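You operate a simulated robot arm through the tools that you are given. There is no shell and no other tool.

You are at the controls of a simulated robot arm. One attempt, no reset.

Task
Fetch both splice patches from the pins drawer and set the heat by the table card.
Fine: they lie on the cream table; the drawer ends shut.

It is judged by the outcome, as a careful person would: the job done as asked, and still so three seconds after it is handed in. It fails if anything else is knocked over, pushed out of place, dropped, spilled or broken.

Robot
A 7-joint arm with a two-finger parallel gripper, fixed in place. Base frame: the origin is at the foot of the arm, x ahead of it, y to its left, z up. Units: m, degrees, N and s.
With the tool pointing down near the work surface it reaches from about 0.44 to 0.92 m from the base axis. Its first joint turns from -143.0 to 143.0 degrees. Payload 3 kg.
Tool frame: the origin (TCP) lies between the finger pads and is the grasp point; the fingertips stand 0.03 m ahead of it; z points along the fingers, y is the line along which they close. The gripper opens to 0.094 m. The fingers are 0.028 m wide and 0.01 m thick; the gripper's body (0.05 by 0.096 m) begins 0.055 m behind the TCP.
Orientation is that of the tool frame in the base frame, as a unit quaternion [x, y, z, w]. With the fingers straight down and closing along the base's y, the tool's x points along the base's -x, its y along +y and its z along -z.

Tools
- The arm moves only by the tool nudge_tool. Its argument "steps" is one flat list of numbers, 6 for each row, row after row: the shift along the tool's x, y, z in units of 150 mm (1.0 is 150 mm), then the turn, a rotation vector about the tool's x, y, z in units of 90 degrees (1.0 is 90 degrees). In form: [dx, dy, dz, wx, wy, wz, dx, dy, dz, wx, wy, wz, ...]. A call has 1 to 20 rows; each row is the pose to reach, as a shift and turn from the pose commanded when the call began, along the tool's axes at that moment. "claw" is the opening, from 0 (shut) to 1 (fully open), set as the call begins (left out, the last holds). A call with a number of a shift or a turn outside -1 to 1 is refused whole. A row lasts 0.2 s, in which the tool goes at most 0.05 m and 8.6 degrees; a call with a longer step from one row to the next is refused whole, and so is a gripper value outside its range. A pose out of reach is approached as far as the arm can. The call stops where the force on the tool passes 40 N (or 10 N more than at its start, if that is more) or the arm is blocked; 0.2 s more then pass. Each finger travels about 0.072 m/s and halts on what it meets, pressing with about 37 N; the grip force reading is that of the motor and also rises with nothing between the fingers. The clock runs only during rows and for 0.2 s after the last one: add rows that repeat a pose to give the fingers time. It gives the time, the measured TCP pose, the force on the tool (base axes), the opening and the grip force at its end, in the units of the frame above (readings bear some noise), with the torque about the TCP (base axes, N m) and any sound that the robot's microphone picked up.
- Cameras (640 x 400 px; columns grow to the right, rows downward): "scene" is fixed at [0.3993, 0.6495, 1.3993]; the picture's right is [-0.59, -0.81, 0.00], its down [-0.59, 0.43, -0.69] and it looks along [0.55, -0.41, -0.73] (base axes); focal length 214 px, centre (320, 200). "wrist" rides on the gripper at [0.076, 0.014, -0.102] in the tool frame; the picture's right is [-0.18, 0.98, 0.00], its down [-0.75, -0.14, -0.64] and it looks along [-0.63, -0.12, 0.77] (tool axes); focal length 243 px, centre (320, 200). There is no depth. A picture from a camera that has moved, and an enlarged one, comes with that camera's place and axes in the base frame and with its lens.
- camera(camera): a new picture of that camera. The clock stands still meanwhile.
- close_up(camera, box): a new picture of the part [left, top, right, bottom] of that camera's present view, enlarged. The clock stands still meanwhile.
- hand_in(): hands the job in; it is judged then, once.

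Places have to be worked out from the pictures, the camera data and where the tool is seen. Open the gripper and draw the arm clear of the work before you hand the job in, unless the task says otherwise.

The tools are called after "Call:" as name(argument=value, ...) on one line, values as JSON. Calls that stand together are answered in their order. nudge_tool: Moves the arm, as the interface text tells. Its arguments: {"type":"object","properties":{"steps":{"type":"array","items":{"type":"number"}},"claw":{"type":"number"}},"required":["steps"]} The other tools are called the same way: camera (camera) takes a picture; close_up (camera, box) takes an enlarged picture of a part of a camera's view; hand_in () hands the job in.

At the start:

```text
t: 0.0
position: [0.4147, 0.3482, 1.217]
orientation: [0.0, 1.0, -0.001, 0.0]
force: [-0.5, -0.8, -0.2]
ft_torque: [0.0, -0.01, -0.01]
gripper_width: 0.0941
grip_force: 0.1
```

scene: 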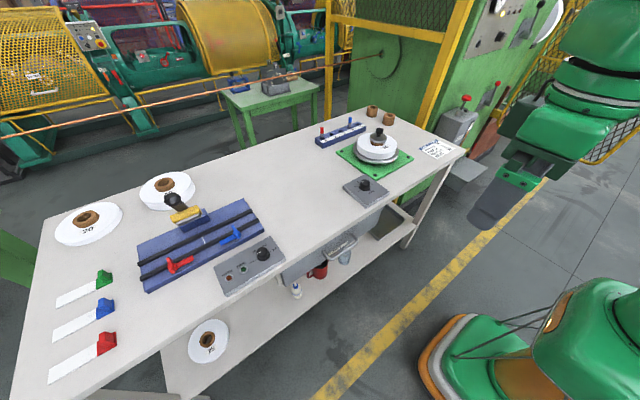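
wrist: 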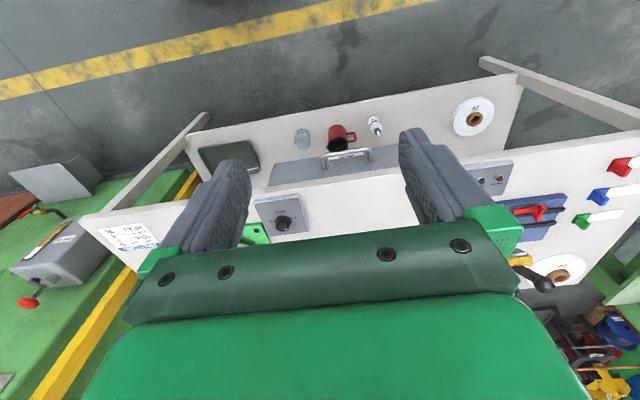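

The pictures show a cream bench with a splicer, a dial box, a card at the right end, and a drawer under the bench top. I'll take enlarged pictures of the card, dials and drawer before moving.

Call:
close_up(camera="scene", box=[400, 120, 480, 170])

Call:
close_up(camera="scene", box=[200, 220, 300, 300])

Call:
close_up(camera="scene", box=[330, 160, 410, 220])

Call:
close_up(camera="scene", box=[260, 200, 440, 312])

Call:
close_up(camera="wrist", box=[80, 180, 240, 280])

Call:
close_up(camera="wrist", box=[200, 100, 440, 250])

```text
8.00 times, centred on (440, 145) of scene
camera zoom: at [0.3993, 0.6495, 1.3993], right [-0.59, -0.81, 0.0], down [-0.59, 0.43, -0.69], along [0.55, -0.41, -0.73], focal length 1716 px, centre (-640, 640)
```

zoom: 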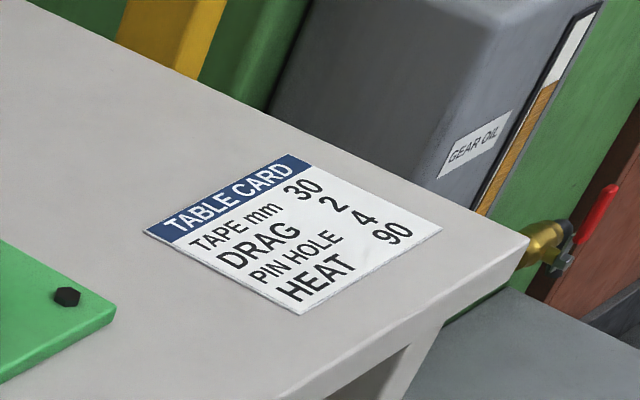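

```text
5.00 times, centred on (250, 260) of scene
camera zoom: at [0.3993, 0.6495, 1.3993], right [-0.59, -0.81, 0.0], down [-0.59, 0.43, -0.69], along [0.55, -0.41, -0.73], focal length 1072 px, centre (670, -100)
```

zoom: 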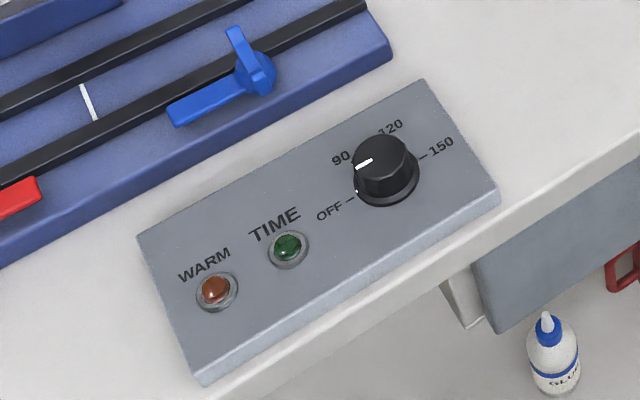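

```text
6.67 times, centred on (370, 190) of scene
camera zoom: at [0.3993, 0.6495, 1.3993], right [-0.59, -0.81, 0.0], down [-0.59, 0.43, -0.69], along [0.55, -0.41, -0.73], focal length 1430 px, centre (-13, 267)
```

zoom: 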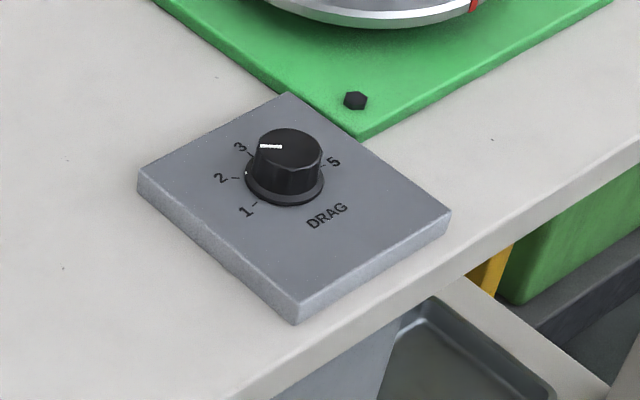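

```text
3.56 times, centred on (350, 256) of scene
camera zoom: at [0.3993, 0.6495, 1.3993], right [-0.59, -0.81, 0.0], down [-0.59, 0.43, -0.69], along [0.55, -0.41, -0.73], focal length 763 px, centre (213, 1)
```

zoom: 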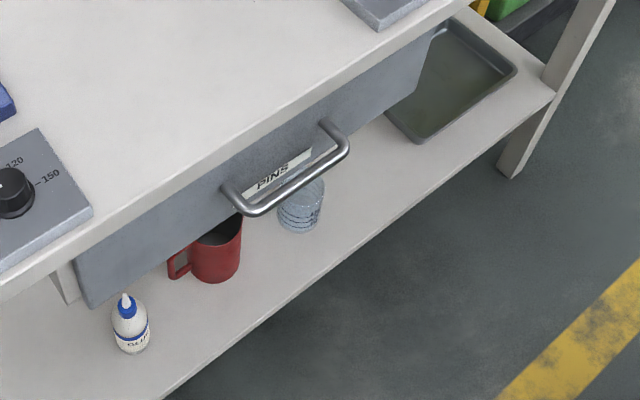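

```text
4.00 times, centred on (160, 230) of wrist
camera zoom: at [0.3388, 0.3613, 1.3187], right [0.18, 0.98, 0.0], down [0.75, -0.14, 0.64], along [0.63, -0.12, -0.77], focal length 970 px, centre (960, 80)
```

zoom: 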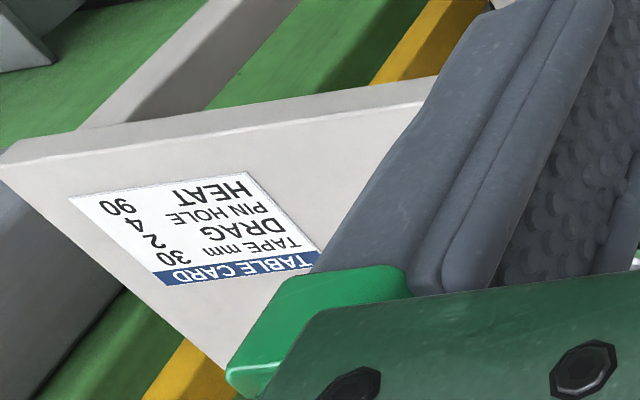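

```text
2.67 times, centred on (320, 175) of wrist
camera zoom: at [0.3388, 0.3613, 1.3187], right [0.18, 0.98, 0.0], down [0.75, -0.14, 0.64], along [0.63, -0.12, -0.77], focal length 647 px, centre (320, 267)
```

zoom: 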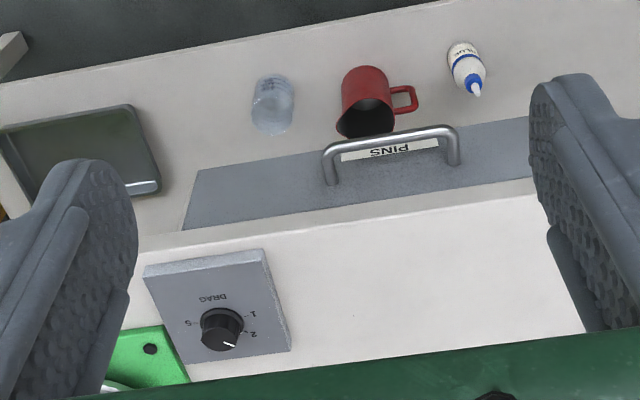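

The table card reads HEAT 90; the heat knob (OFF/90/120/150) is on the splicer box near [0.70, 0.60, 0.90], with the PINS drawer handle near [0.65, 0.37, 0.77]. I move the wrist camera through free air toward the heat knob for a closer look.

Call:
nudge_tool(steps=[-0.1667, 0.1667, 0.1333, 0, 0, 0, -0.3333, 0.3333, 0.2667, 0, 0, 0, -0.5, 0.5, 0.4, 0, 0, 0, -0.6667, 0.6667, 0.5333, 0, 0, 0, -0.8333, 0.8333, 0.6667, 0, 0, 0, -1, 1, 0.8, 0, 0, 0], claw=1)

```text
t: 1.4
position: [0.5662, 0.4976, 1.096]
orientation: [-0.001, 1.0, 0.0, 0.001]
force: [1.0, 0.3, -0.4]
ft_torque: [0.01, 0.01, 0.01]
gripper_width: 0.0939
grip_force: 0.0
```

The arm followed as commanded. I go on about 0.12 m left and slightly down, so the heat knob sits in the camera view.

Call:
nudge_tool(steps=[0, 0.25, 0.1, 0, 0, 0, 0, 0.5, 0.2, 0, 0, 0, 0, 0.75, 0.3, 0, 0, 0])

Call:
camera(camera="wrist")

Call:
camera(camera="scene")

```text
t: 2.2
position: [0.5648, 0.6118, 1.0507]
orientation: [0.0, 1.0, -0.001, 0.0]
force: [0.9, -0.6, 0.2]
ft_torque: [0.01, 0.0, 0.0]
gripper_width: 0.0941
grip_force: 0.1
```

```text
taken
camera wrist: at [0.4885, 0.6255, 1.1527], right [0.18, 0.98, 0.0], down [0.75, -0.14, 0.64], along [0.63, -0.12, -0.77], focal length 243 px, centre (320, 200)
```

wrist: 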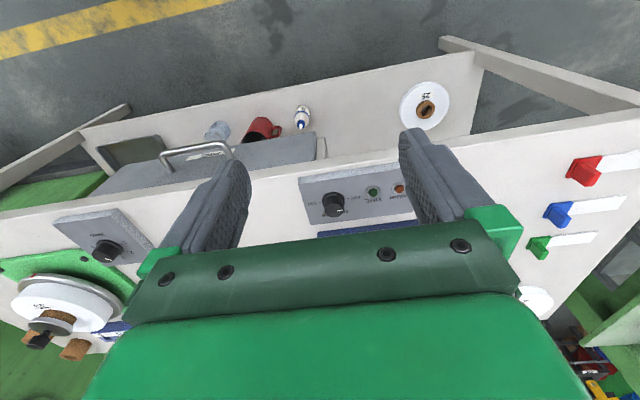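

```text
taken
```

scene: 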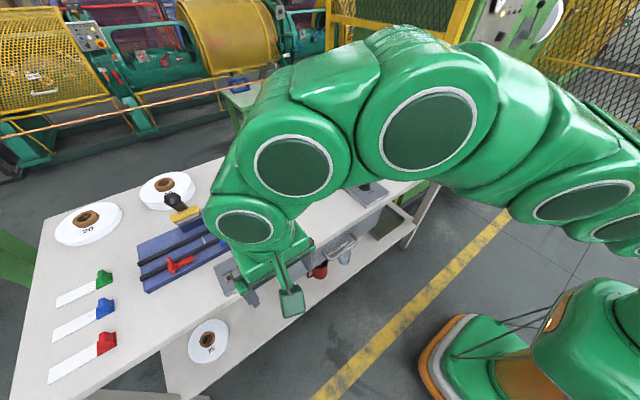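

The heat knob is in view between the fingers at about (333, 203). I enlarge it, and also the drawer.

Call:
close_up(camera="wrist", box=[292, 165, 372, 235])

Call:
close_up(camera="wrist", box=[80, 90, 340, 250])

```text
5.71 times, centred on (332, 200) of wrist
camera zoom: at [0.4885, 0.6255, 1.1527], right [0.18, 0.98, 0.0], down [0.75, -0.14, 0.64], along [0.63, -0.12, -0.77], focal length 1386 px, centre (251, 200)
```

zoom: 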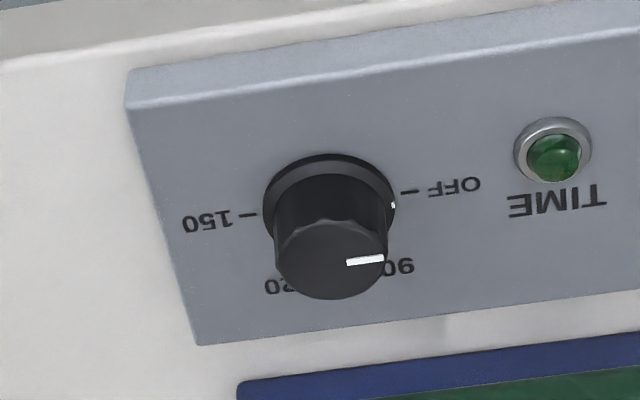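

```text
2.46 times, centred on (210, 170) of wrist
camera zoom: at [0.4885, 0.6255, 1.1527], right [0.18, 0.98, 0.0], down [0.75, -0.14, 0.64], along [0.63, -0.12, -0.77], focal length 597 px, centre (591, 274)
```

zoom: 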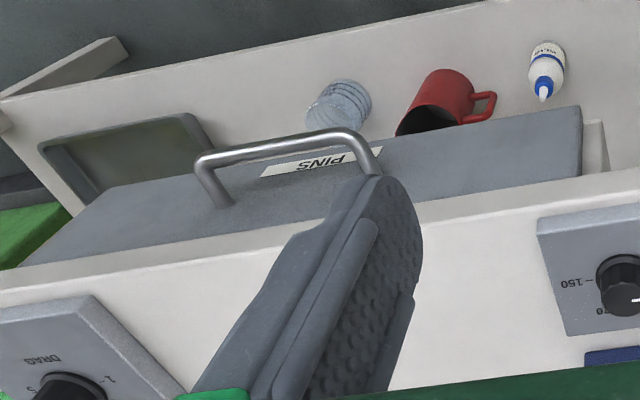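

The knob's pointer is at or near OFF; 90 lies clockwise of it (dial OFF at +y, 150 at −y, 90 and 120 on the far side), with the knob centre near [0.70, 0.604]. I move above it with a narrower opening to refine its place and height.

Call:
nudge_tool(steps=[-0.256, -0.017, 0.067, 0, 0, 0, -0.511, -0.033, 0.133, 0, 0, 0, -0.767, -0.05, 0.2, 0, 0, 0, -0.767, -0.05, 0.2, 0, 0, 0], claw=0.65)

Call:
camera(camera="wrist")

Call:
close_up(camera="wrist", box=[272, 100, 432, 200])

```text
t: 3.2
position: [0.6124, 0.6065, 1.0376]
orientation: [0.0, 1.0, 0.0, 0.0]
force: [0.0, 0.8, -0.7]
ft_torque: [-0.01, -0.01, -0.02]
gripper_width: 0.0613
grip_force: 0.0
out of reach, approached as far as the arm can: row 2, 3, 4
```

```text
taken
camera wrist: at [0.5353, 0.6212, 1.1391], right [0.18, 0.98, 0.0], down [0.75, -0.14, 0.64], along [0.63, -0.12, -0.77], focal length 243 px, centre (320, 200)
```

wrist: 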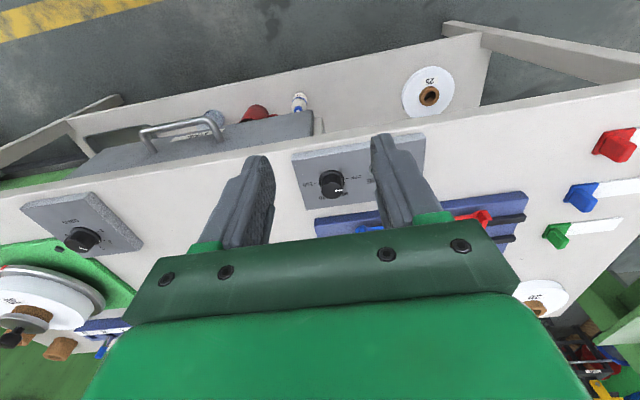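

```text
4.00 times, centred on (352, 150) of wrist
camera zoom: at [0.5353, 0.6212, 1.1391], right [0.18, 0.98, 0.0], down [0.75, -0.14, 0.64], along [0.63, -0.12, -0.77], focal length 970 px, centre (192, 400)
```

zoom: 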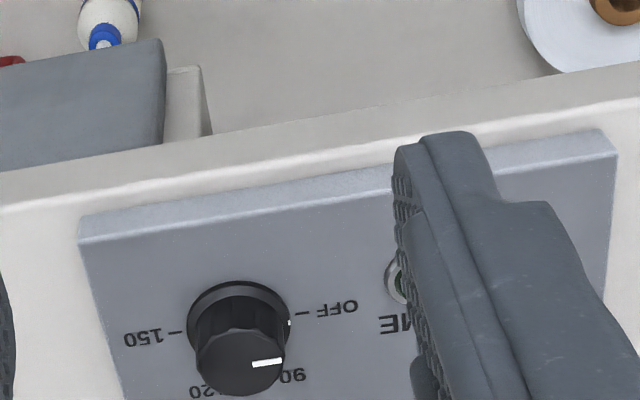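

At this height the arm reaches only ~0.86 m out; reach should grow lower down. The knob stands at about [0.702, 0.604], top ~0.925, so I descend a bit to see how far out the tool gets, staying above the knob.

Call:
nudge_tool(steps=[0, 0, 0.15, 0, 0, 0, 0, 0, 0.3, 0, 0, 0])

```text
t: 3.8
position: [0.6126, 0.6066, 0.9913]
orientation: [0.001, 1.0, -0.001, -0.001]
force: [0.0, -0.4, -0.1]
ft_torque: [-0.01, 0.01, -0.04]
gripper_width: 0.061
grip_force: 0.1
```

The shift is taken from the reached pose. Now I try stretching forward 0.06 m at z 0.99, still above the knob.

Call:
nudge_tool(steps=[-0.2, 0, 0, 0, 0, 0, -0.4, 0, 0, 0, 0, 0])

```text
t: 4.4
position: [0.6438, 0.5989, 0.9872]
orientation: [0.0, 1.0, 0.0, 0.0]
force: [0.4, 0.0, -0.2]
ft_torque: [-0.03, -0.02, -0.01]
gripper_width: 0.0611
grip_force: 0.1
out of reach, approached as far as the arm can: row 1, 2
```

With the tool vertical the arm stops at ~0.88 m, so I'll tilt it outward for the knob. First I yaw the tool 60° counter-clockwise here, fingertips still ~3 cm above the knob top, so that the later clockwise turn ends near the present yaw.

Call:
nudge_tool(steps=[0, 0, 0, 0, 0, -0.0833, 0, 0, 0, 0, 0, -0.1667, 0, 0, 0, 0, 0, -0.25, 0, 0, 0, 0, 0, -0.3333, 0, 0, 0, 0, 0, -0.4167, 0, 0, 0, 0, 0, -0.5, 0, 0, 0, 0, 0, -0.5833, 0, 0, 0, 0, 0, -0.6667])

```text
t: 6.2
position: [0.6439, 0.5992, 0.9878]
orientation: [-0.501, 0.866, 0.0, 0.001]
force: [0.3, -0.8, 0.5]
ft_torque: [0.0, 0.01, 0.01]
gripper_width: 0.0612
grip_force: 0.0
```

Yaw done. Now I tilt the tool outward by 15° about its closing axis.

Call:
nudge_tool(steps=[0, 0, 0, 0, -0.0833, 0, 0, 0, 0, 0, -0.1667, 0])

Call:
camera(camera="wrist")

Call:
camera(camera="scene")

```text
t: 6.8
position: [0.6426, 0.599, 0.9876]
orientation: [-0.496, 0.858, 0.065, 0.113]
force: [0.3, -0.8, -0.4]
ft_torque: [-0.01, 0.03, 0.0]
gripper_width: 0.0613
grip_force: 0.1
```

```text
taken
camera wrist: at [0.5808, 0.5178, 1.066], right [-0.76, 0.65, 0.05], down [0.4, 0.42, 0.82], along [0.51, 0.64, -0.58], focal length 243 px, centre (320, 200)
```

wrist: 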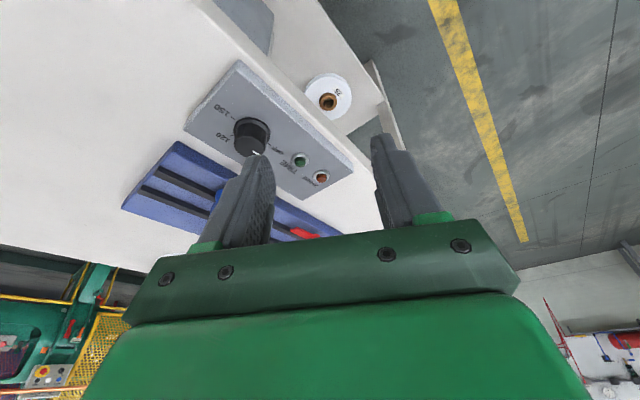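

```text
taken
```

scene: 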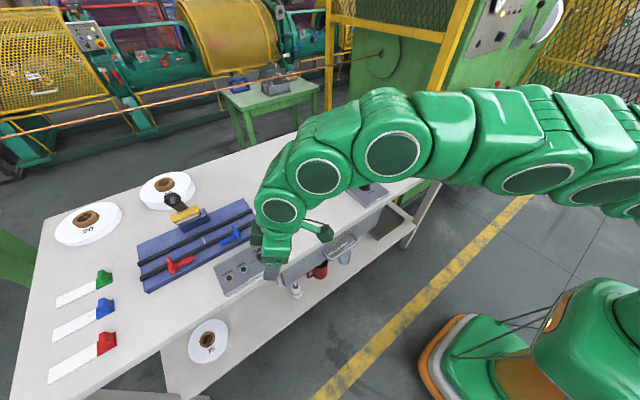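

The tilt is reached. From this new angle I enlarge the dial to triangulate the knob and its panel height better.

Call:
close_up(camera="wrist", box=[180, 60, 308, 140])

Call:
close_up(camera="wrist", box=[208, 100, 288, 160])

```text
5.00 times, centred on (244, 100) of wrist
camera zoom: at [0.5808, 0.5178, 1.066], right [-0.76, 0.65, 0.05], down [0.4, 0.42, 0.82], along [0.51, 0.64, -0.58], focal length 1213 px, centre (700, 700)
```

zoom: 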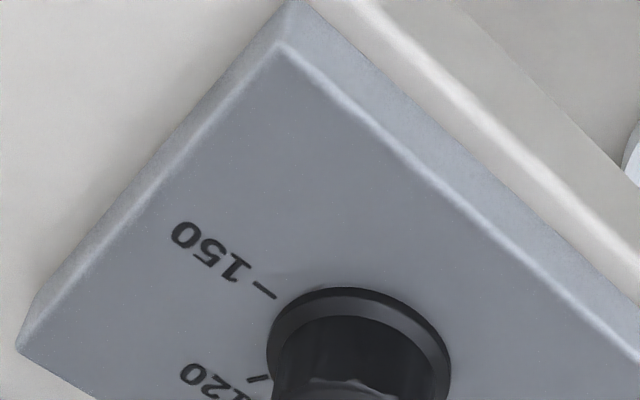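

```text
6.67 times, centred on (248, 130) of wrist
camera zoom: at [0.5808, 0.5178, 1.066], right [-0.76, 0.65, 0.05], down [0.4, 0.42, 0.82], along [0.51, 0.64, -0.58], focal length 1618 px, centre (800, 667)
```

zoom: 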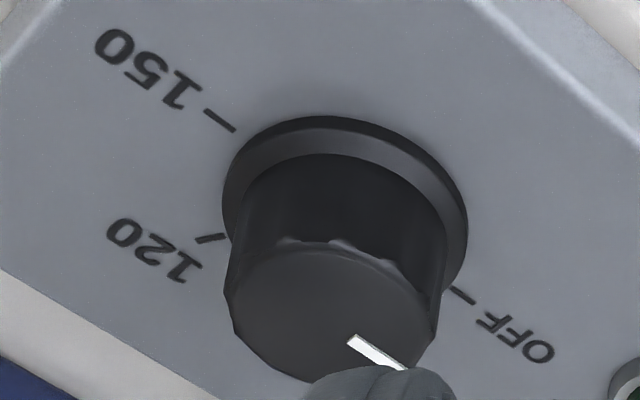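

Refining the camera axes, the views agree: dial panel at z≈0.865, knob axis at [0.7295, 0.601], knob top ≈0.887, table top ≈0.85. I tilt to 20° for reach margin and read the pose again.

Call:
nudge_tool(steps=[0, 0, 0, 0, -0.0556, 0, 0, 0, 0, 0, -0.0556, 0])

```text
t: 7.4
position: [0.6441, 0.5972, 0.9877]
orientation: [-0.492, 0.853, 0.087, 0.151]
force: [0.8, -0.2, 0.4]
ft_torque: [0.03, 0.07, -0.02]
gripper_width: 0.061
grip_force: 0.1
```

Tilt is 20° now. I move to the pre-grasp point 5 cm back along the tool axis from the knob.

Call:
nudge_tool(steps=[-0.0174, -0.2443, 0.1343, 0, 0, 0, -0.0347, -0.4887, 0.2687, 0, 0, 0, -0.0347, -0.4887, 0.2687, 0, 0, 0])

Call:
camera(camera="wrist")

Call:
close_up(camera="wrist", box=[240, 100, 400, 200])

```text
t: 8.2
position: [0.7169, 0.5779, 0.9494]
orientation: [-0.493, 0.853, 0.086, 0.151]
force: [-1.6, 0.4, -0.4]
ft_torque: [-0.05, 0.0, 0.03]
gripper_width: 0.0608
grip_force: 0.2
```

```text
taken
camera wrist: at [0.6502, 0.4917, 1.0209], right [-0.76, 0.64, 0.06], down [0.37, 0.35, 0.86], along [0.53, 0.68, -0.5], focal length 243 px, centre (320, 200)
```

wrist: 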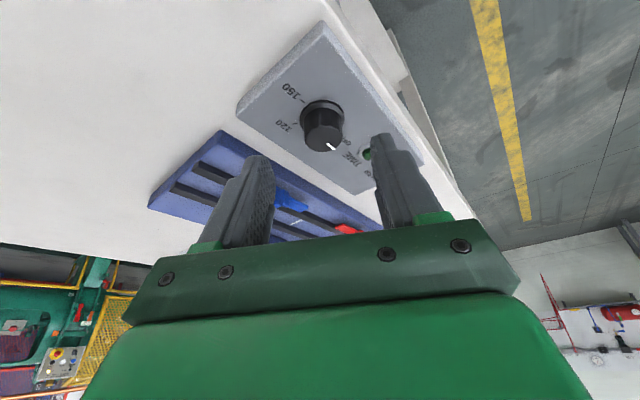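

```text
4.00 times, centred on (320, 150) of wrist
camera zoom: at [0.6502, 0.4917, 1.0209], right [-0.76, 0.64, 0.06], down [0.37, 0.35, 0.86], along [0.53, 0.68, -0.5], focal length 970 px, centre (320, 400)
```

zoom: 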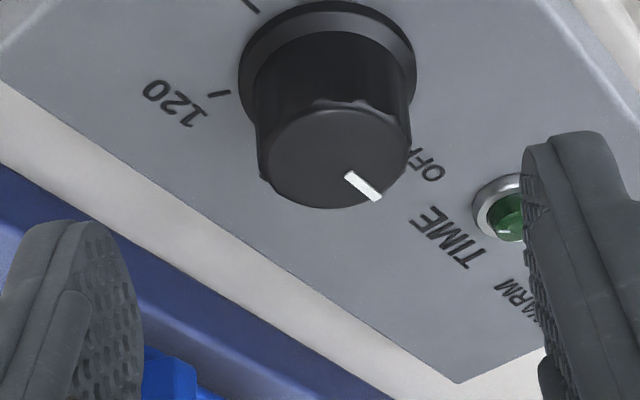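

The knob sits ~2 mm to the tool's +y of the axis and is otherwise lined up; the TIME lamp is clear of the finger path. I advance slowly along the tool axis with that correction.

Call:
nudge_tool(steps=[0, 0.0133, 0.1, 0, 0, 0, 0, 0.0133, 0.2, 0, 0, 0, 0, 0.0133, 0.27, 0, 0, 0, 0, 0.0133, 0.32, 0, 0, 0])

Call:
camera(camera="wrist")

Call:
close_up(camera="wrist", box=[240, 100, 400, 200])

Call:
close_up(camera="scene", box=[210, 210, 310, 280])

```text
t: 9.2
position: [0.7238, 0.5932, 0.9071]
orientation: [-0.493, 0.853, 0.087, 0.151]
force: [-0.3, -0.1, 0.0]
ft_torque: [-0.02, -0.01, -0.04]
gripper_width: 0.061
grip_force: 0.1
```

```text
taken
camera wrist: at [0.6572, 0.5076, 0.9763], right [-0.76, 0.64, 0.06], down [0.37, 0.35, 0.86], along [0.53, 0.68, -0.5], focal length 243 px, centre (320, 200)
```

wrist: 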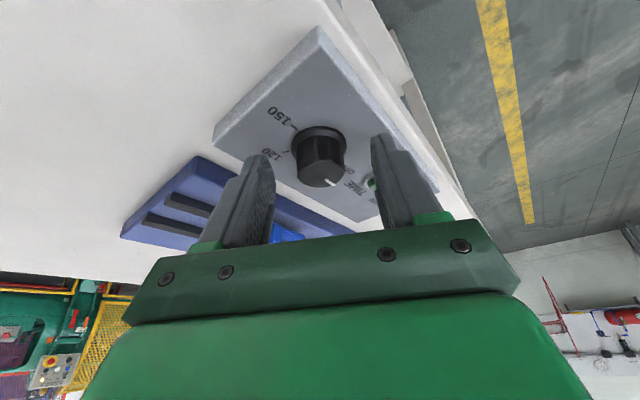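

```text
4.00 times, centred on (320, 150) of wrist
camera zoom: at [0.6572, 0.5076, 0.9763], right [-0.76, 0.64, 0.06], down [0.37, 0.35, 0.86], along [0.53, 0.68, -0.5], focal length 970 px, centre (320, 400)
```

zoom: 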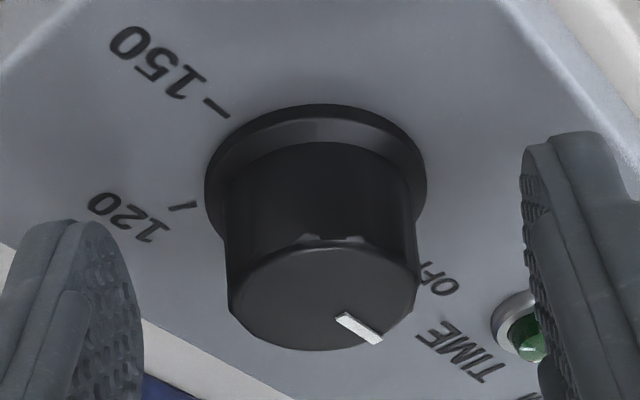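

```text
5.71 times, centred on (260, 245) of scene
camera zoom: at [0.3993, 0.6495, 1.3993], right [-0.59, -0.81, 0.0], down [-0.59, 0.43, -0.69], along [0.55, -0.41, -0.73], focal length 1226 px, centre (663, -57)
```

zoom: 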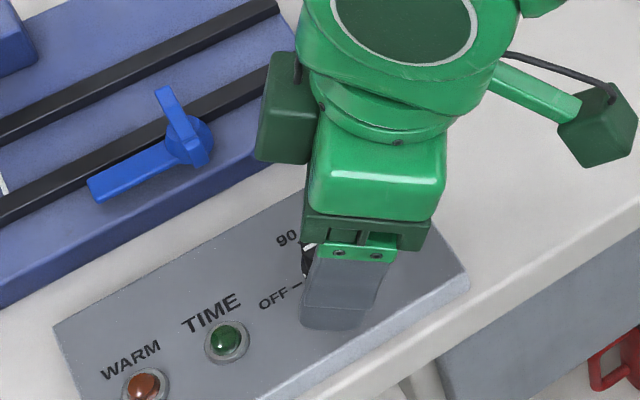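

The knob is centred between the fingers and the tips are at its mid-height. I go 3 mm further and close on it.

Call:
nudge_tool(steps=[0, 0, 0.02, 0, 0, 0, 0, 0, 0.02, 0, 0, 0, 0, 0, 0.02, 0, 0, 0, 0, 0, 0.02, 0, 0, 0], claw=0)

Call:
close_up(camera="wrist", box=[240, 100, 400, 200])

```text
t: 10.2
position: [0.7238, 0.5935, 0.9031]
orientation: [-0.492, 0.853, 0.087, 0.15]
force: [2.6, -4.1, 2.6]
ft_torque: [-0.14, 0.12, -0.13]
gripper_width: 0.0286
grip_force: 45.0
```

```text
4.00 times, centred on (320, 150) of wrist
camera zoom: at [0.6576, 0.5083, 0.9736], right [-0.76, 0.64, 0.06], down [0.37, 0.35, 0.86], along [0.53, 0.68, -0.5], focal length 970 px, centre (320, 400)
```

zoom: 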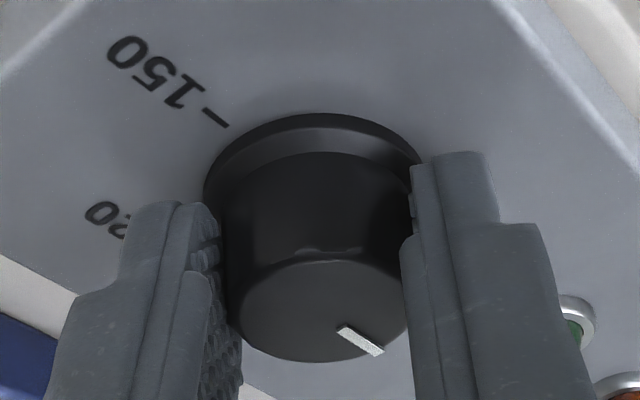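

The knob is held (width 0.0286 m, small side force). I turn it clockwise 30° about the vertical knob axis first and check that it follows.

Call:
nudge_tool(steps=[-0.0005, 0.0077, 0.0002, 0.0285, 0, 0.0783, -0.0019, 0.0153, 0.0007, 0.057, 0, 0.1566, -0.0042, 0.0227, 0.0015, 0.0855, 0, 0.2349, -0.0075, 0.0297, 0.0027, 0.114, 0, 0.3132])

Call:
close_up(camera="wrist", box=[240, 100, 400, 200])

```text
t: 11.2
position: [0.72, 0.5974, 0.9042]
orientation: [-0.253, 0.952, 0.044, 0.168]
force: [9.4, 5.6, 4.5]
ft_torque: [0.08, 0.11, 0.04]
gripper_width: 0.0287
grip_force: 45.2
```

```text
4.00 times, centred on (320, 150) of wrist
camera zoom: at [0.6204, 0.5559, 0.9735], right [-0.34, 0.94, 0.06], down [0.49, 0.12, 0.86], along [0.8, 0.32, -0.5], focal length 970 px, centre (320, 400)
```

zoom: 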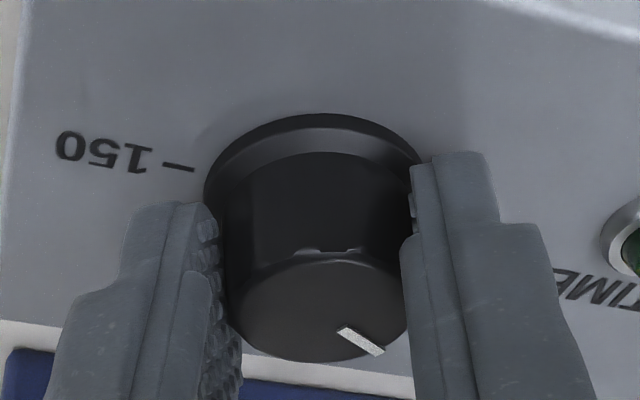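

The knob turned with the fingers (same pointer position relative to the gripper). I turn another 30°.

Call:
nudge_tool(steps=[-0.0005, 0.0077, 0.0002, 0.0285, 0, 0.0783, -0.0019, 0.0153, 0.0007, 0.057, 0, 0.1566, -0.0042, 0.0227, 0.0015, 0.0855, 0, 0.2349, -0.0075, 0.0297, 0.0027, 0.114, 0, 0.3132])

Call:
close_up(camera="wrist", box=[240, 100, 400, 200])

Call:
close_up(camera="scene", box=[210, 210, 310, 280])

```text
t: 12.2
position: [0.719, 0.6015, 0.903]
orientation: [0.001, 0.985, 0.0, 0.174]
force: [2.1, -1.8, 6.4]
ft_torque: [0.03, 0.03, -0.03]
gripper_width: 0.0285
grip_force: 44.8
```

```text
4.00 times, centred on (320, 150) of wrist
camera zoom: at [0.6121, 0.6156, 0.9735], right [0.18, 0.98, 0.06], down [0.49, -0.14, 0.86], along [0.86, -0.12, -0.5], focal length 970 px, centre (320, 400)
```

zoom: 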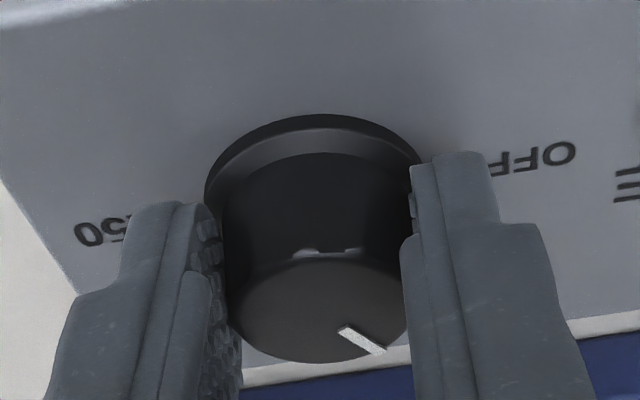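

```text
5.71 times, centred on (260, 245) of scene
camera zoom: at [0.3993, 0.6495, 1.3993], right [-0.59, -0.81, 0.0], down [-0.59, 0.43, -0.69], along [0.55, -0.41, -0.73], focal length 1226 px, centre (663, -57)
```

zoom: 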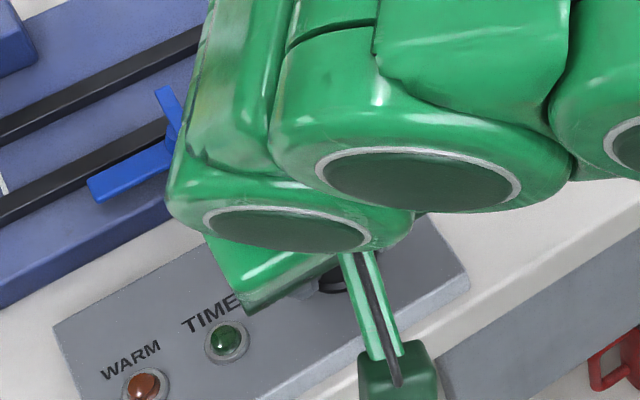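

Turned about 60° in total. I open the fingers, hold while they part, and back off along the tool axis.

Call:
nudge_tool(steps=[0, 0, 0, 0, 0, 0, 0, 0, 0, 0, 0, 0, 0, 0, -0.1, 0, 0, 0, 0, 0, -0.3, 0, 0, 0, 0, 0, -0.5, 0, 0, 0], claw=0.65)

Call:
camera(camera="wrist")

Call:
close_up(camera="wrist", box=[270, 60, 370, 140])

```text
t: 13.4
position: [0.6915, 0.6021, 0.9728]
orientation: [0.0, 0.985, -0.001, 0.173]
force: [-0.5, 0.8, 0.1]
ft_torque: [0.01, 0.0, -0.04]
gripper_width: 0.0611
grip_force: 0.1
```

```text
taken
camera wrist: at [0.5855, 0.6155, 1.043], right [0.17, 0.98, 0.06], down [0.49, -0.14, 0.86], along [0.85, -0.12, -0.51], focal length 243 px, centre (320, 200)
```

wrist: 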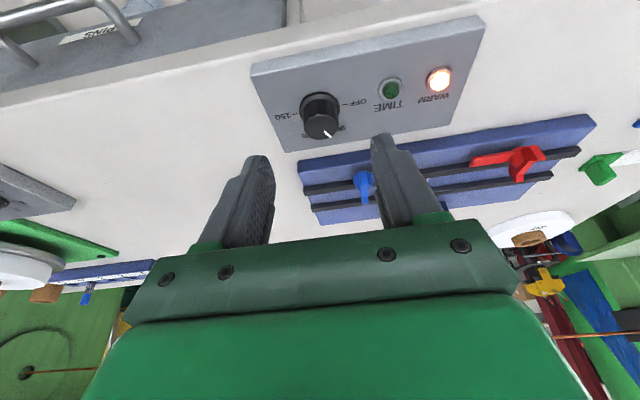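

```text
5.00 times, centred on (320, 100) of wrist
camera zoom: at [0.5855, 0.6155, 1.043], right [0.17, 0.98, 0.06], down [0.49, -0.14, 0.86], along [0.85, -0.12, -0.51], focal length 1213 px, centre (320, 700)
```

zoom: 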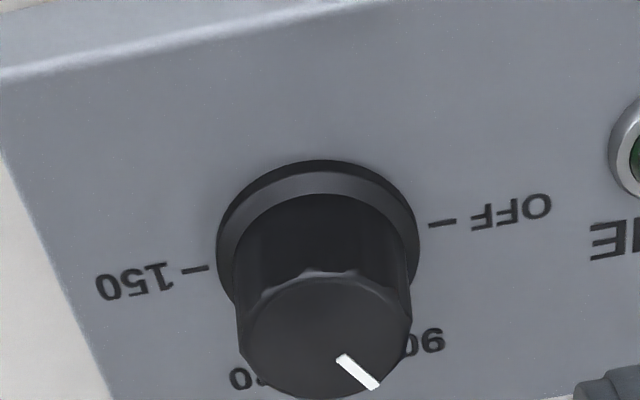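

The WARM lamp has lit and the pointer now lies at ~59° from OFF, i.e. at the 90 mark by my reckoning. I withdraw toward the robot, untilt, and then check the dial with both cameras.

Call:
nudge_tool(steps=[0.2, -0.1667, -0.1125, 0, 0.0556, 0, 0.4, -0.3333, -0.225, 0, 0.1111, 0, 0.6, -0.5, -0.3375, 0, 0.1667, 0, 0.8, -0.6667, -0.45, 0, 0.2222, 0])

Call:
close_up(camera="scene", box=[230, 220, 290, 270])

Call:
camera(camera="wrist")

```text
t: 14.4
position: [0.557, 0.4992, 0.996]
orientation: [0.0, 1.0, 0.0, -0.002]
force: [1.0, 0.8, 0.1]
ft_torque: [0.03, 0.02, 0.01]
gripper_width: 0.0612
grip_force: 0.1
```

```text
8.00 times, centred on (260, 245) of scene
camera zoom: at [0.3993, 0.6495, 1.3993], right [-0.59, -0.81, 0.0], down [-0.59, 0.43, -0.69], along [0.55, -0.41, -0.73], focal length 1716 px, centre (800, -160)
```

zoom: 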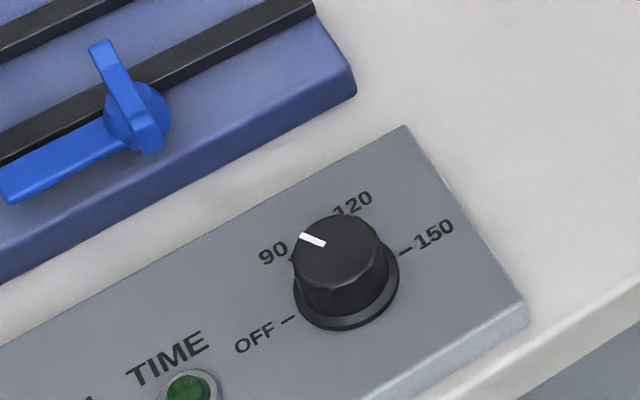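

```text
taken
camera wrist: at [0.4804, 0.5137, 1.098], right [0.18, 0.98, 0.0], down [0.75, -0.14, 0.64], along [0.63, -0.12, -0.77], focal length 243 px, centre (320, 200)
```

wrist: 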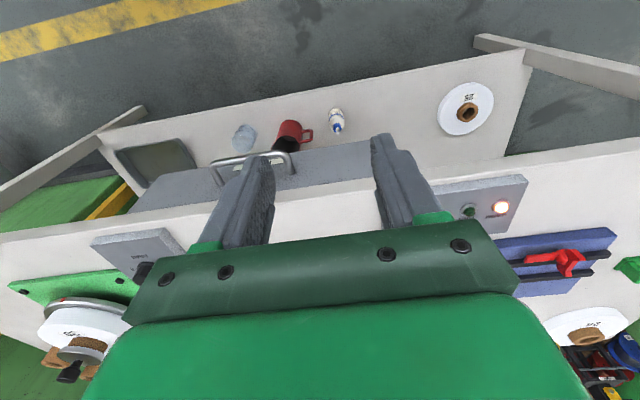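

The lamp stays lit. I enlarge the dial further in the scene view to compare pointer and 90 tick precisely.

Call:
close_up(camera="scene", box=[250, 234, 282, 254])

Call:
close_up(camera="scene", box=[350, 170, 382, 190])

```text
16.00 times, centred on (266, 244) of scene
camera zoom: at [0.3993, 0.6495, 1.3993], right [-0.59, -0.81, 0.0], down [-0.59, 0.43, -0.69], along [0.55, -0.41, -0.73], focal length 3432 px, centre (1184, -504)
```

zoom: 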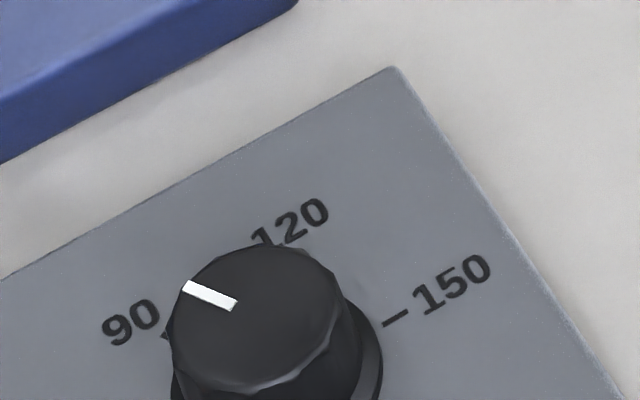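

```text
16.00 times, centred on (366, 180) of scene
camera zoom: at [0.3993, 0.6495, 1.3993], right [-0.59, -0.81, 0.0], down [-0.59, 0.43, -0.69], along [0.55, -0.41, -0.73], focal length 3432 px, centre (-416, 520)
```

zoom: 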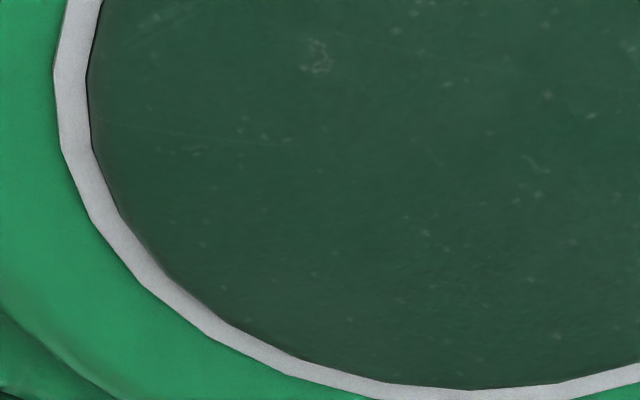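

The pointer is within ~2–3° of the 90 tick, so the heat is set. Next the drawer: refined handle bar at x≈0.648, z≈0.775, y 0.311–0.430, drawer face x≈0.682. I swing to in front of it, yawing 90° so the fingers close fore-and-aft.

Call:
nudge_tool(steps=[0, -0.0783, 0.0461, 0, 0, -0.0909, 0, -0.1566, 0.0921, 0, 0, -0.1818, 0, -0.2349, 0.1382, 0, 0, -0.2727, 0, -0.3132, 0.1843, 0, 0, -0.3636, 0, -0.3915, 0.2303, 0, 0, -0.4545, 0, -0.4698, 0.2764, 0, 0, -0.5455, 0, -0.5481, 0.3225, 0, 0, -0.6364, 0, -0.6264, 0.3685, 0, 0, -0.7273, 0, -0.7047, 0.4146, 0, 0, -0.8182, 0, -0.783, 0.4607, 0, 0, -0.9091, 0, -0.8613, 0.5067, 0, 0, -1.0], claw=0.34)

Call:
camera(camera="wrist")

Call:
camera(camera="scene")

```text
t: 16.8
position: [0.5584, 0.3723, 0.9212]
orientation: [0.708, -0.707, 0.0, 0.0]
force: [0.9, -0.2, -0.9]
ft_torque: [-0.02, 0.03, -0.01]
gripper_width: 0.0321
grip_force: 0.2
```

```text
taken
camera wrist: at [0.543, 0.2952, 1.0223], right [-0.98, 0.18, 0.0], down [0.14, 0.75, 0.64], along [0.12, 0.63, -0.77], focal length 243 px, centre (320, 200)
```

wrist: 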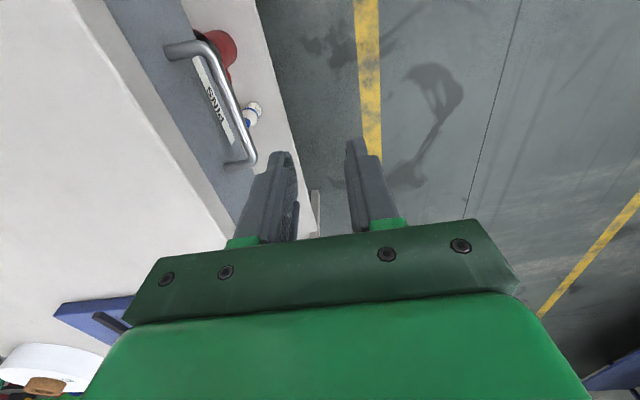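

```text
taken
```

scene: 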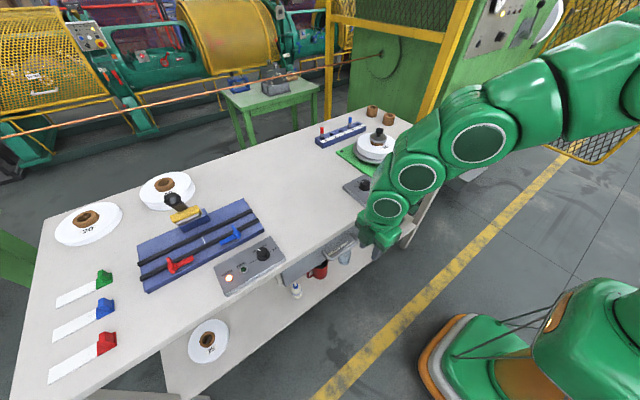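

The handle is visible to the left of the fingers. I enlarge it to fix the bar's x and z.

Call:
close_up(camera="wrist", box=[130, 10, 290, 190])

```text
2.22 times, centred on (210, 100) of wrist
camera zoom: at [0.543, 0.2952, 1.0223], right [-0.98, 0.18, 0.0], down [0.14, 0.75, 0.64], along [0.12, 0.63, -0.77], focal length 539 px, centre (564, 422)
```

zoom: 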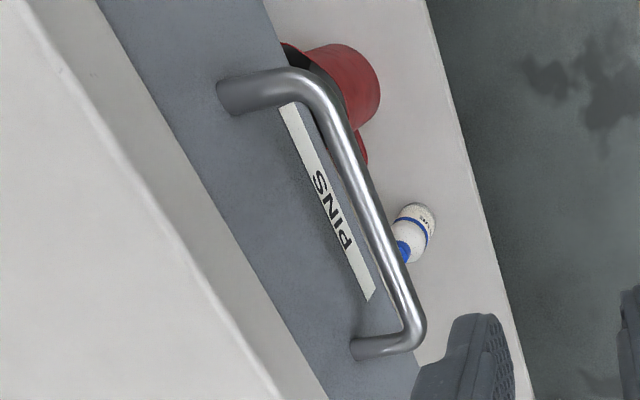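

Combining views, the bar is at x≈0.649, z≈0.770 (about 12 mm thick) and the drawer face at x≈0.685. I tilt the tool 30° forward while moving to a pre-grasp 6 cm back from the bar.

Call:
nudge_tool(steps=[0.004, -0.086, 0.139, 0.0833, 0, 0, 0.008, -0.172, 0.278, 0.1667, 0, 0, 0.012, -0.258, 0.418, 0.25, 0, 0, 0.015, -0.344, 0.557, 0.3333, 0, 0], claw=0.36)

Call:
camera(camera="wrist")

Call:
close_up(camera="scene", box=[310, 190, 430, 265])

```text
t: 17.8
position: [0.6091, 0.3708, 0.8372]
orientation: [-0.682, 0.683, -0.183, 0.185]
force: [0.1, 0.4, 0.1]
ft_torque: [-0.01, -0.03, -0.02]
gripper_width: 0.0336
grip_force: 0.0
```

```text
taken
camera wrist: at [0.5449, 0.2928, 0.9175], right [-0.85, 0.18, -0.49], down [-0.2, 0.75, 0.63], along [0.49, 0.63, -0.6], focal length 243 px, centre (320, 200)
```

wrist: 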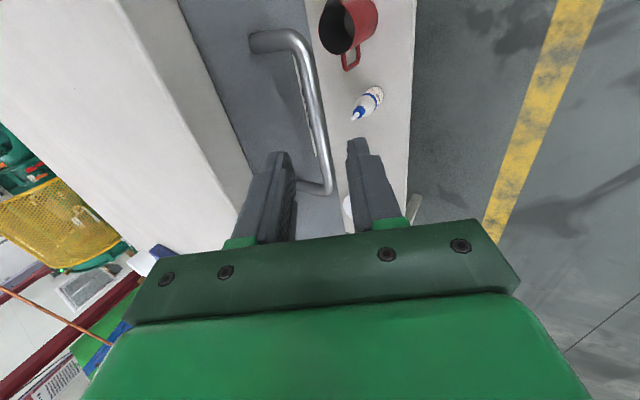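

```text
5.33 times, centred on (370, 228) of scene
camera zoom: at [0.3993, 0.6495, 1.3993], right [-0.59, -0.81, 0.0], down [-0.59, 0.43, -0.69], along [0.55, -0.41, -0.73], focal length 1144 px, centre (53, 53)
```

zoom: 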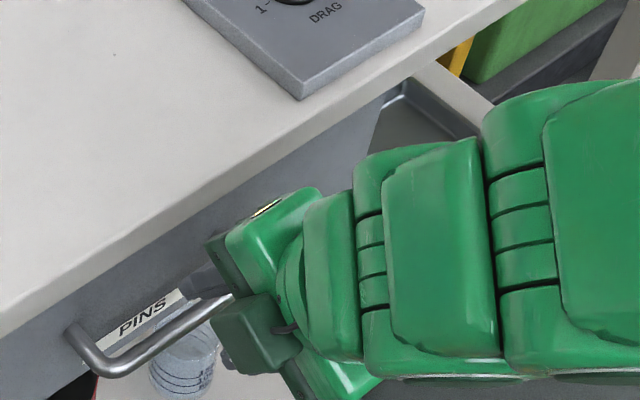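

The bar crosses close to the tool axis column (u=320). I enlarge to measure the sideways offset before going in.

Call:
close_up(camera="wrist", box=[240, 80, 400, 200])

```text
3.33 times, centred on (320, 140) of wrist
camera zoom: at [0.5449, 0.2928, 0.9175], right [-0.85, 0.18, -0.49], down [-0.2, 0.75, 0.63], along [0.49, 0.63, -0.6], focal length 809 px, centre (320, 400)
```

zoom: 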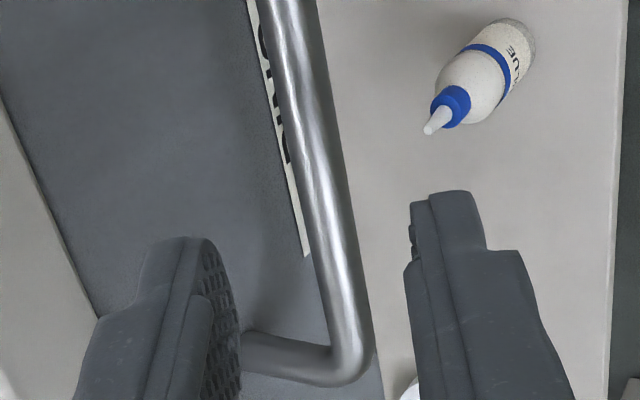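

The bar is centred on the tool axis. I advance 6 cm along the axis in small steps so the fingers straddle it.

Call:
nudge_tool(steps=[0, 0, 0.1, 0, 0, 0, 0, 0, 0.2, 0, 0, 0, 0, 0, 0.3, 0, 0, 0, 0, 0, 0.4, 0, 0, 0])

Call:
close_up(camera="wrist", box=[240, 80, 400, 200])

```text
t: 18.8
position: [0.6391, 0.3706, 0.7857]
orientation: [0.683, -0.683, 0.183, -0.183]
force: [0.4, -0.1, 0.5]
ft_torque: [-0.01, 0.01, 0.0]
gripper_width: 0.0341
grip_force: 0.0
```

```text
3.33 times, centred on (320, 140) of wrist
camera zoom: at [0.5747, 0.2934, 0.8659], right [-0.85, 0.18, -0.49], down [-0.2, 0.75, 0.63], along [0.49, 0.63, -0.6], focal length 809 px, centre (320, 400)
```

zoom: 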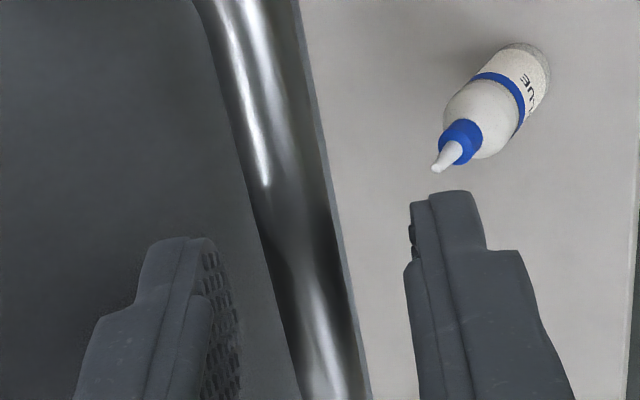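

The bar sits between the fingers at the right depth. I close on it.

Call:
nudge_tool(steps=[0, -0.01, 0, 0, 0, 0, 0, -0.01, 0, 0, 0, 0, 0, -0.01, 0, 0, 0, 0], claw=0)

```text
t: 19.6
position: [0.6397, 0.3696, 0.7868]
orientation: [0.684, -0.682, 0.184, -0.183]
force: [-4.9, 1.1, -1.1]
ft_torque: [-0.53, 0.06, 0.96]
gripper_width: 0.0117
grip_force: 44.9
```

The bar is held (0.0117 m). I pull straight back along −x by 6 cm in small steps, watching the force.

Call:
nudge_tool(steps=[0, 0.0866, -0.05, 0, 0, 0, 0, 0.1732, -0.1, 0, 0, 0, 0, 0.2598, -0.15, 0, 0, 0, 0, 0.3464, -0.2, 0, 0, 0])

Call:
camera(camera="scene")

Call:
camera(camera="wrist")

```text
t: 20.6
position: [0.5788, 0.3711, 0.786]
orientation: [-0.683, 0.683, -0.183, 0.183]
force: [1.2, 0.1, -5.3]
ft_torque: [-0.11, 0.01, 1.16]
gripper_width: 0.0116
grip_force: 45.0
```

```text
taken
```

scene: 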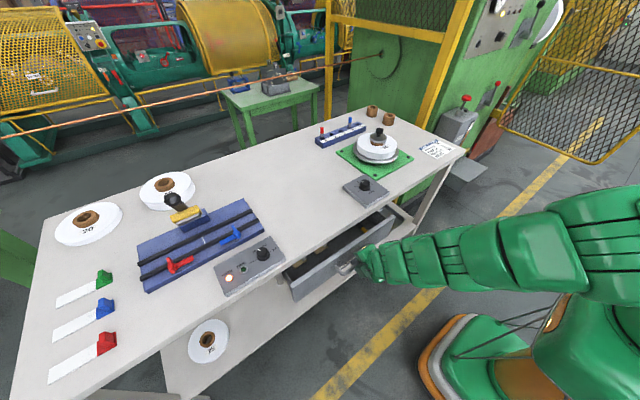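

```text
taken
camera wrist: at [0.5153, 0.2932, 0.8667], right [-0.85, 0.18, -0.49], down [-0.2, 0.75, 0.63], along [0.49, 0.63, -0.61], focal length 243 px, centre (320, 200)
```

wrist: 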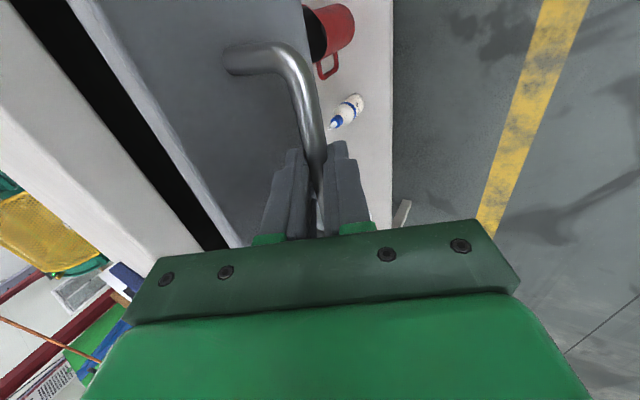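

The drawer came out about 6 cm with little force. I enlarge the opening in the scene view to see what's inside.

Call:
close_up(camera="scene", box=[270, 200, 410, 300])

```text
4.00 times, centred on (340, 250) of scene
camera zoom: at [0.3993, 0.6495, 1.3993], right [-0.59, -0.81, 0.0], down [-0.59, 0.43, -0.69], along [0.55, -0.41, -0.73], focal length 858 px, centre (240, 0)
```

zoom: 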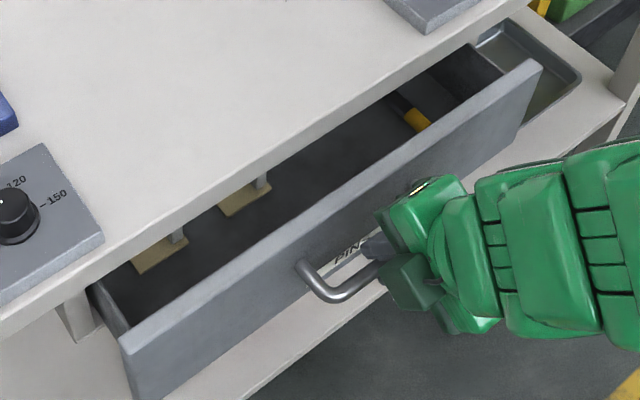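

Inside are two tan pieces with grey uprights (the splice patches, by the look) and a screwdriver-like tool at the right. I pull another 10 cm.

Call:
nudge_tool(steps=[0, 0.1155, -0.0667, 0, 0, 0, 0, 0.231, -0.1333, 0, 0, 0, 0, 0.3465, -0.2, 0, 0, 0, 0, 0.462, -0.2667, 0, 0, 0, 0, 0.5775, -0.3333, 0, 0, 0])

Call:
close_up(camera="scene", box=[250, 190, 450, 315])

```text
t: 21.8
position: [0.4797, 0.3705, 0.7861]
orientation: [0.683, -0.683, 0.184, -0.183]
force: [0.9, 3.4, -11.4]
ft_torque: [-0.98, 0.03, 0.82]
gripper_width: 0.0119
grip_force: 44.8
```

```text
3.20 times, centred on (350, 252) of scene
camera zoom: at [0.3993, 0.6495, 1.3993], right [-0.59, -0.81, 0.0], down [-0.59, 0.43, -0.69], along [0.55, -0.41, -0.73], focal length 686 px, centre (224, 32)
```

zoom: 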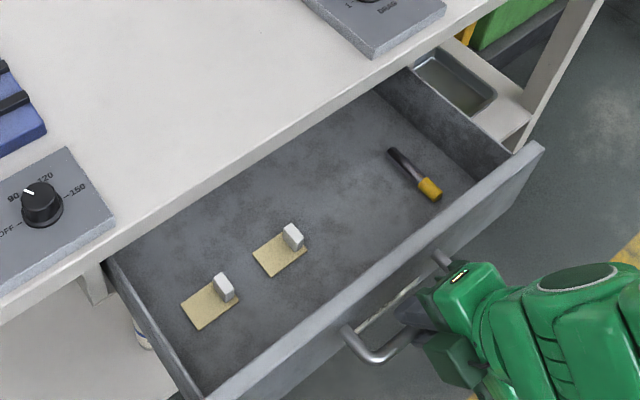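

Open about 16 cm with both patches in full view near x≈0.63, but close under the table edge (x≈0.68). I pull 5 cm more for hand clearance, stopping if force rises.

Call:
nudge_tool(steps=[0, 0.0962, -0.0556, 0, 0, 0, 0, 0.1925, -0.1111, 0, 0, 0, 0, 0.2887, -0.1667, 0, 0, 0])

Call:
close_up(camera="scene", box=[250, 200, 450, 325])

```text
t: 22.6
position: [0.4296, 0.3705, 0.785]
orientation: [0.683, -0.683, 0.183, -0.182]
force: [1.8, 7.2, -26.5]
ft_torque: [-0.84, 0.08, 0.78]
gripper_width: 0.0116
grip_force: 44.6
```

```text
3.20 times, centred on (350, 262) of scene
camera zoom: at [0.3993, 0.6495, 1.3993], right [-0.59, -0.81, 0.0], down [-0.59, 0.43, -0.69], along [0.55, -0.41, -0.73], focal length 686 px, centre (224, 0)
```

zoom: 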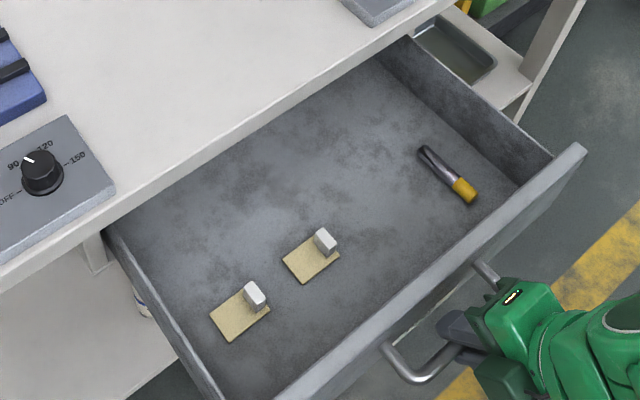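

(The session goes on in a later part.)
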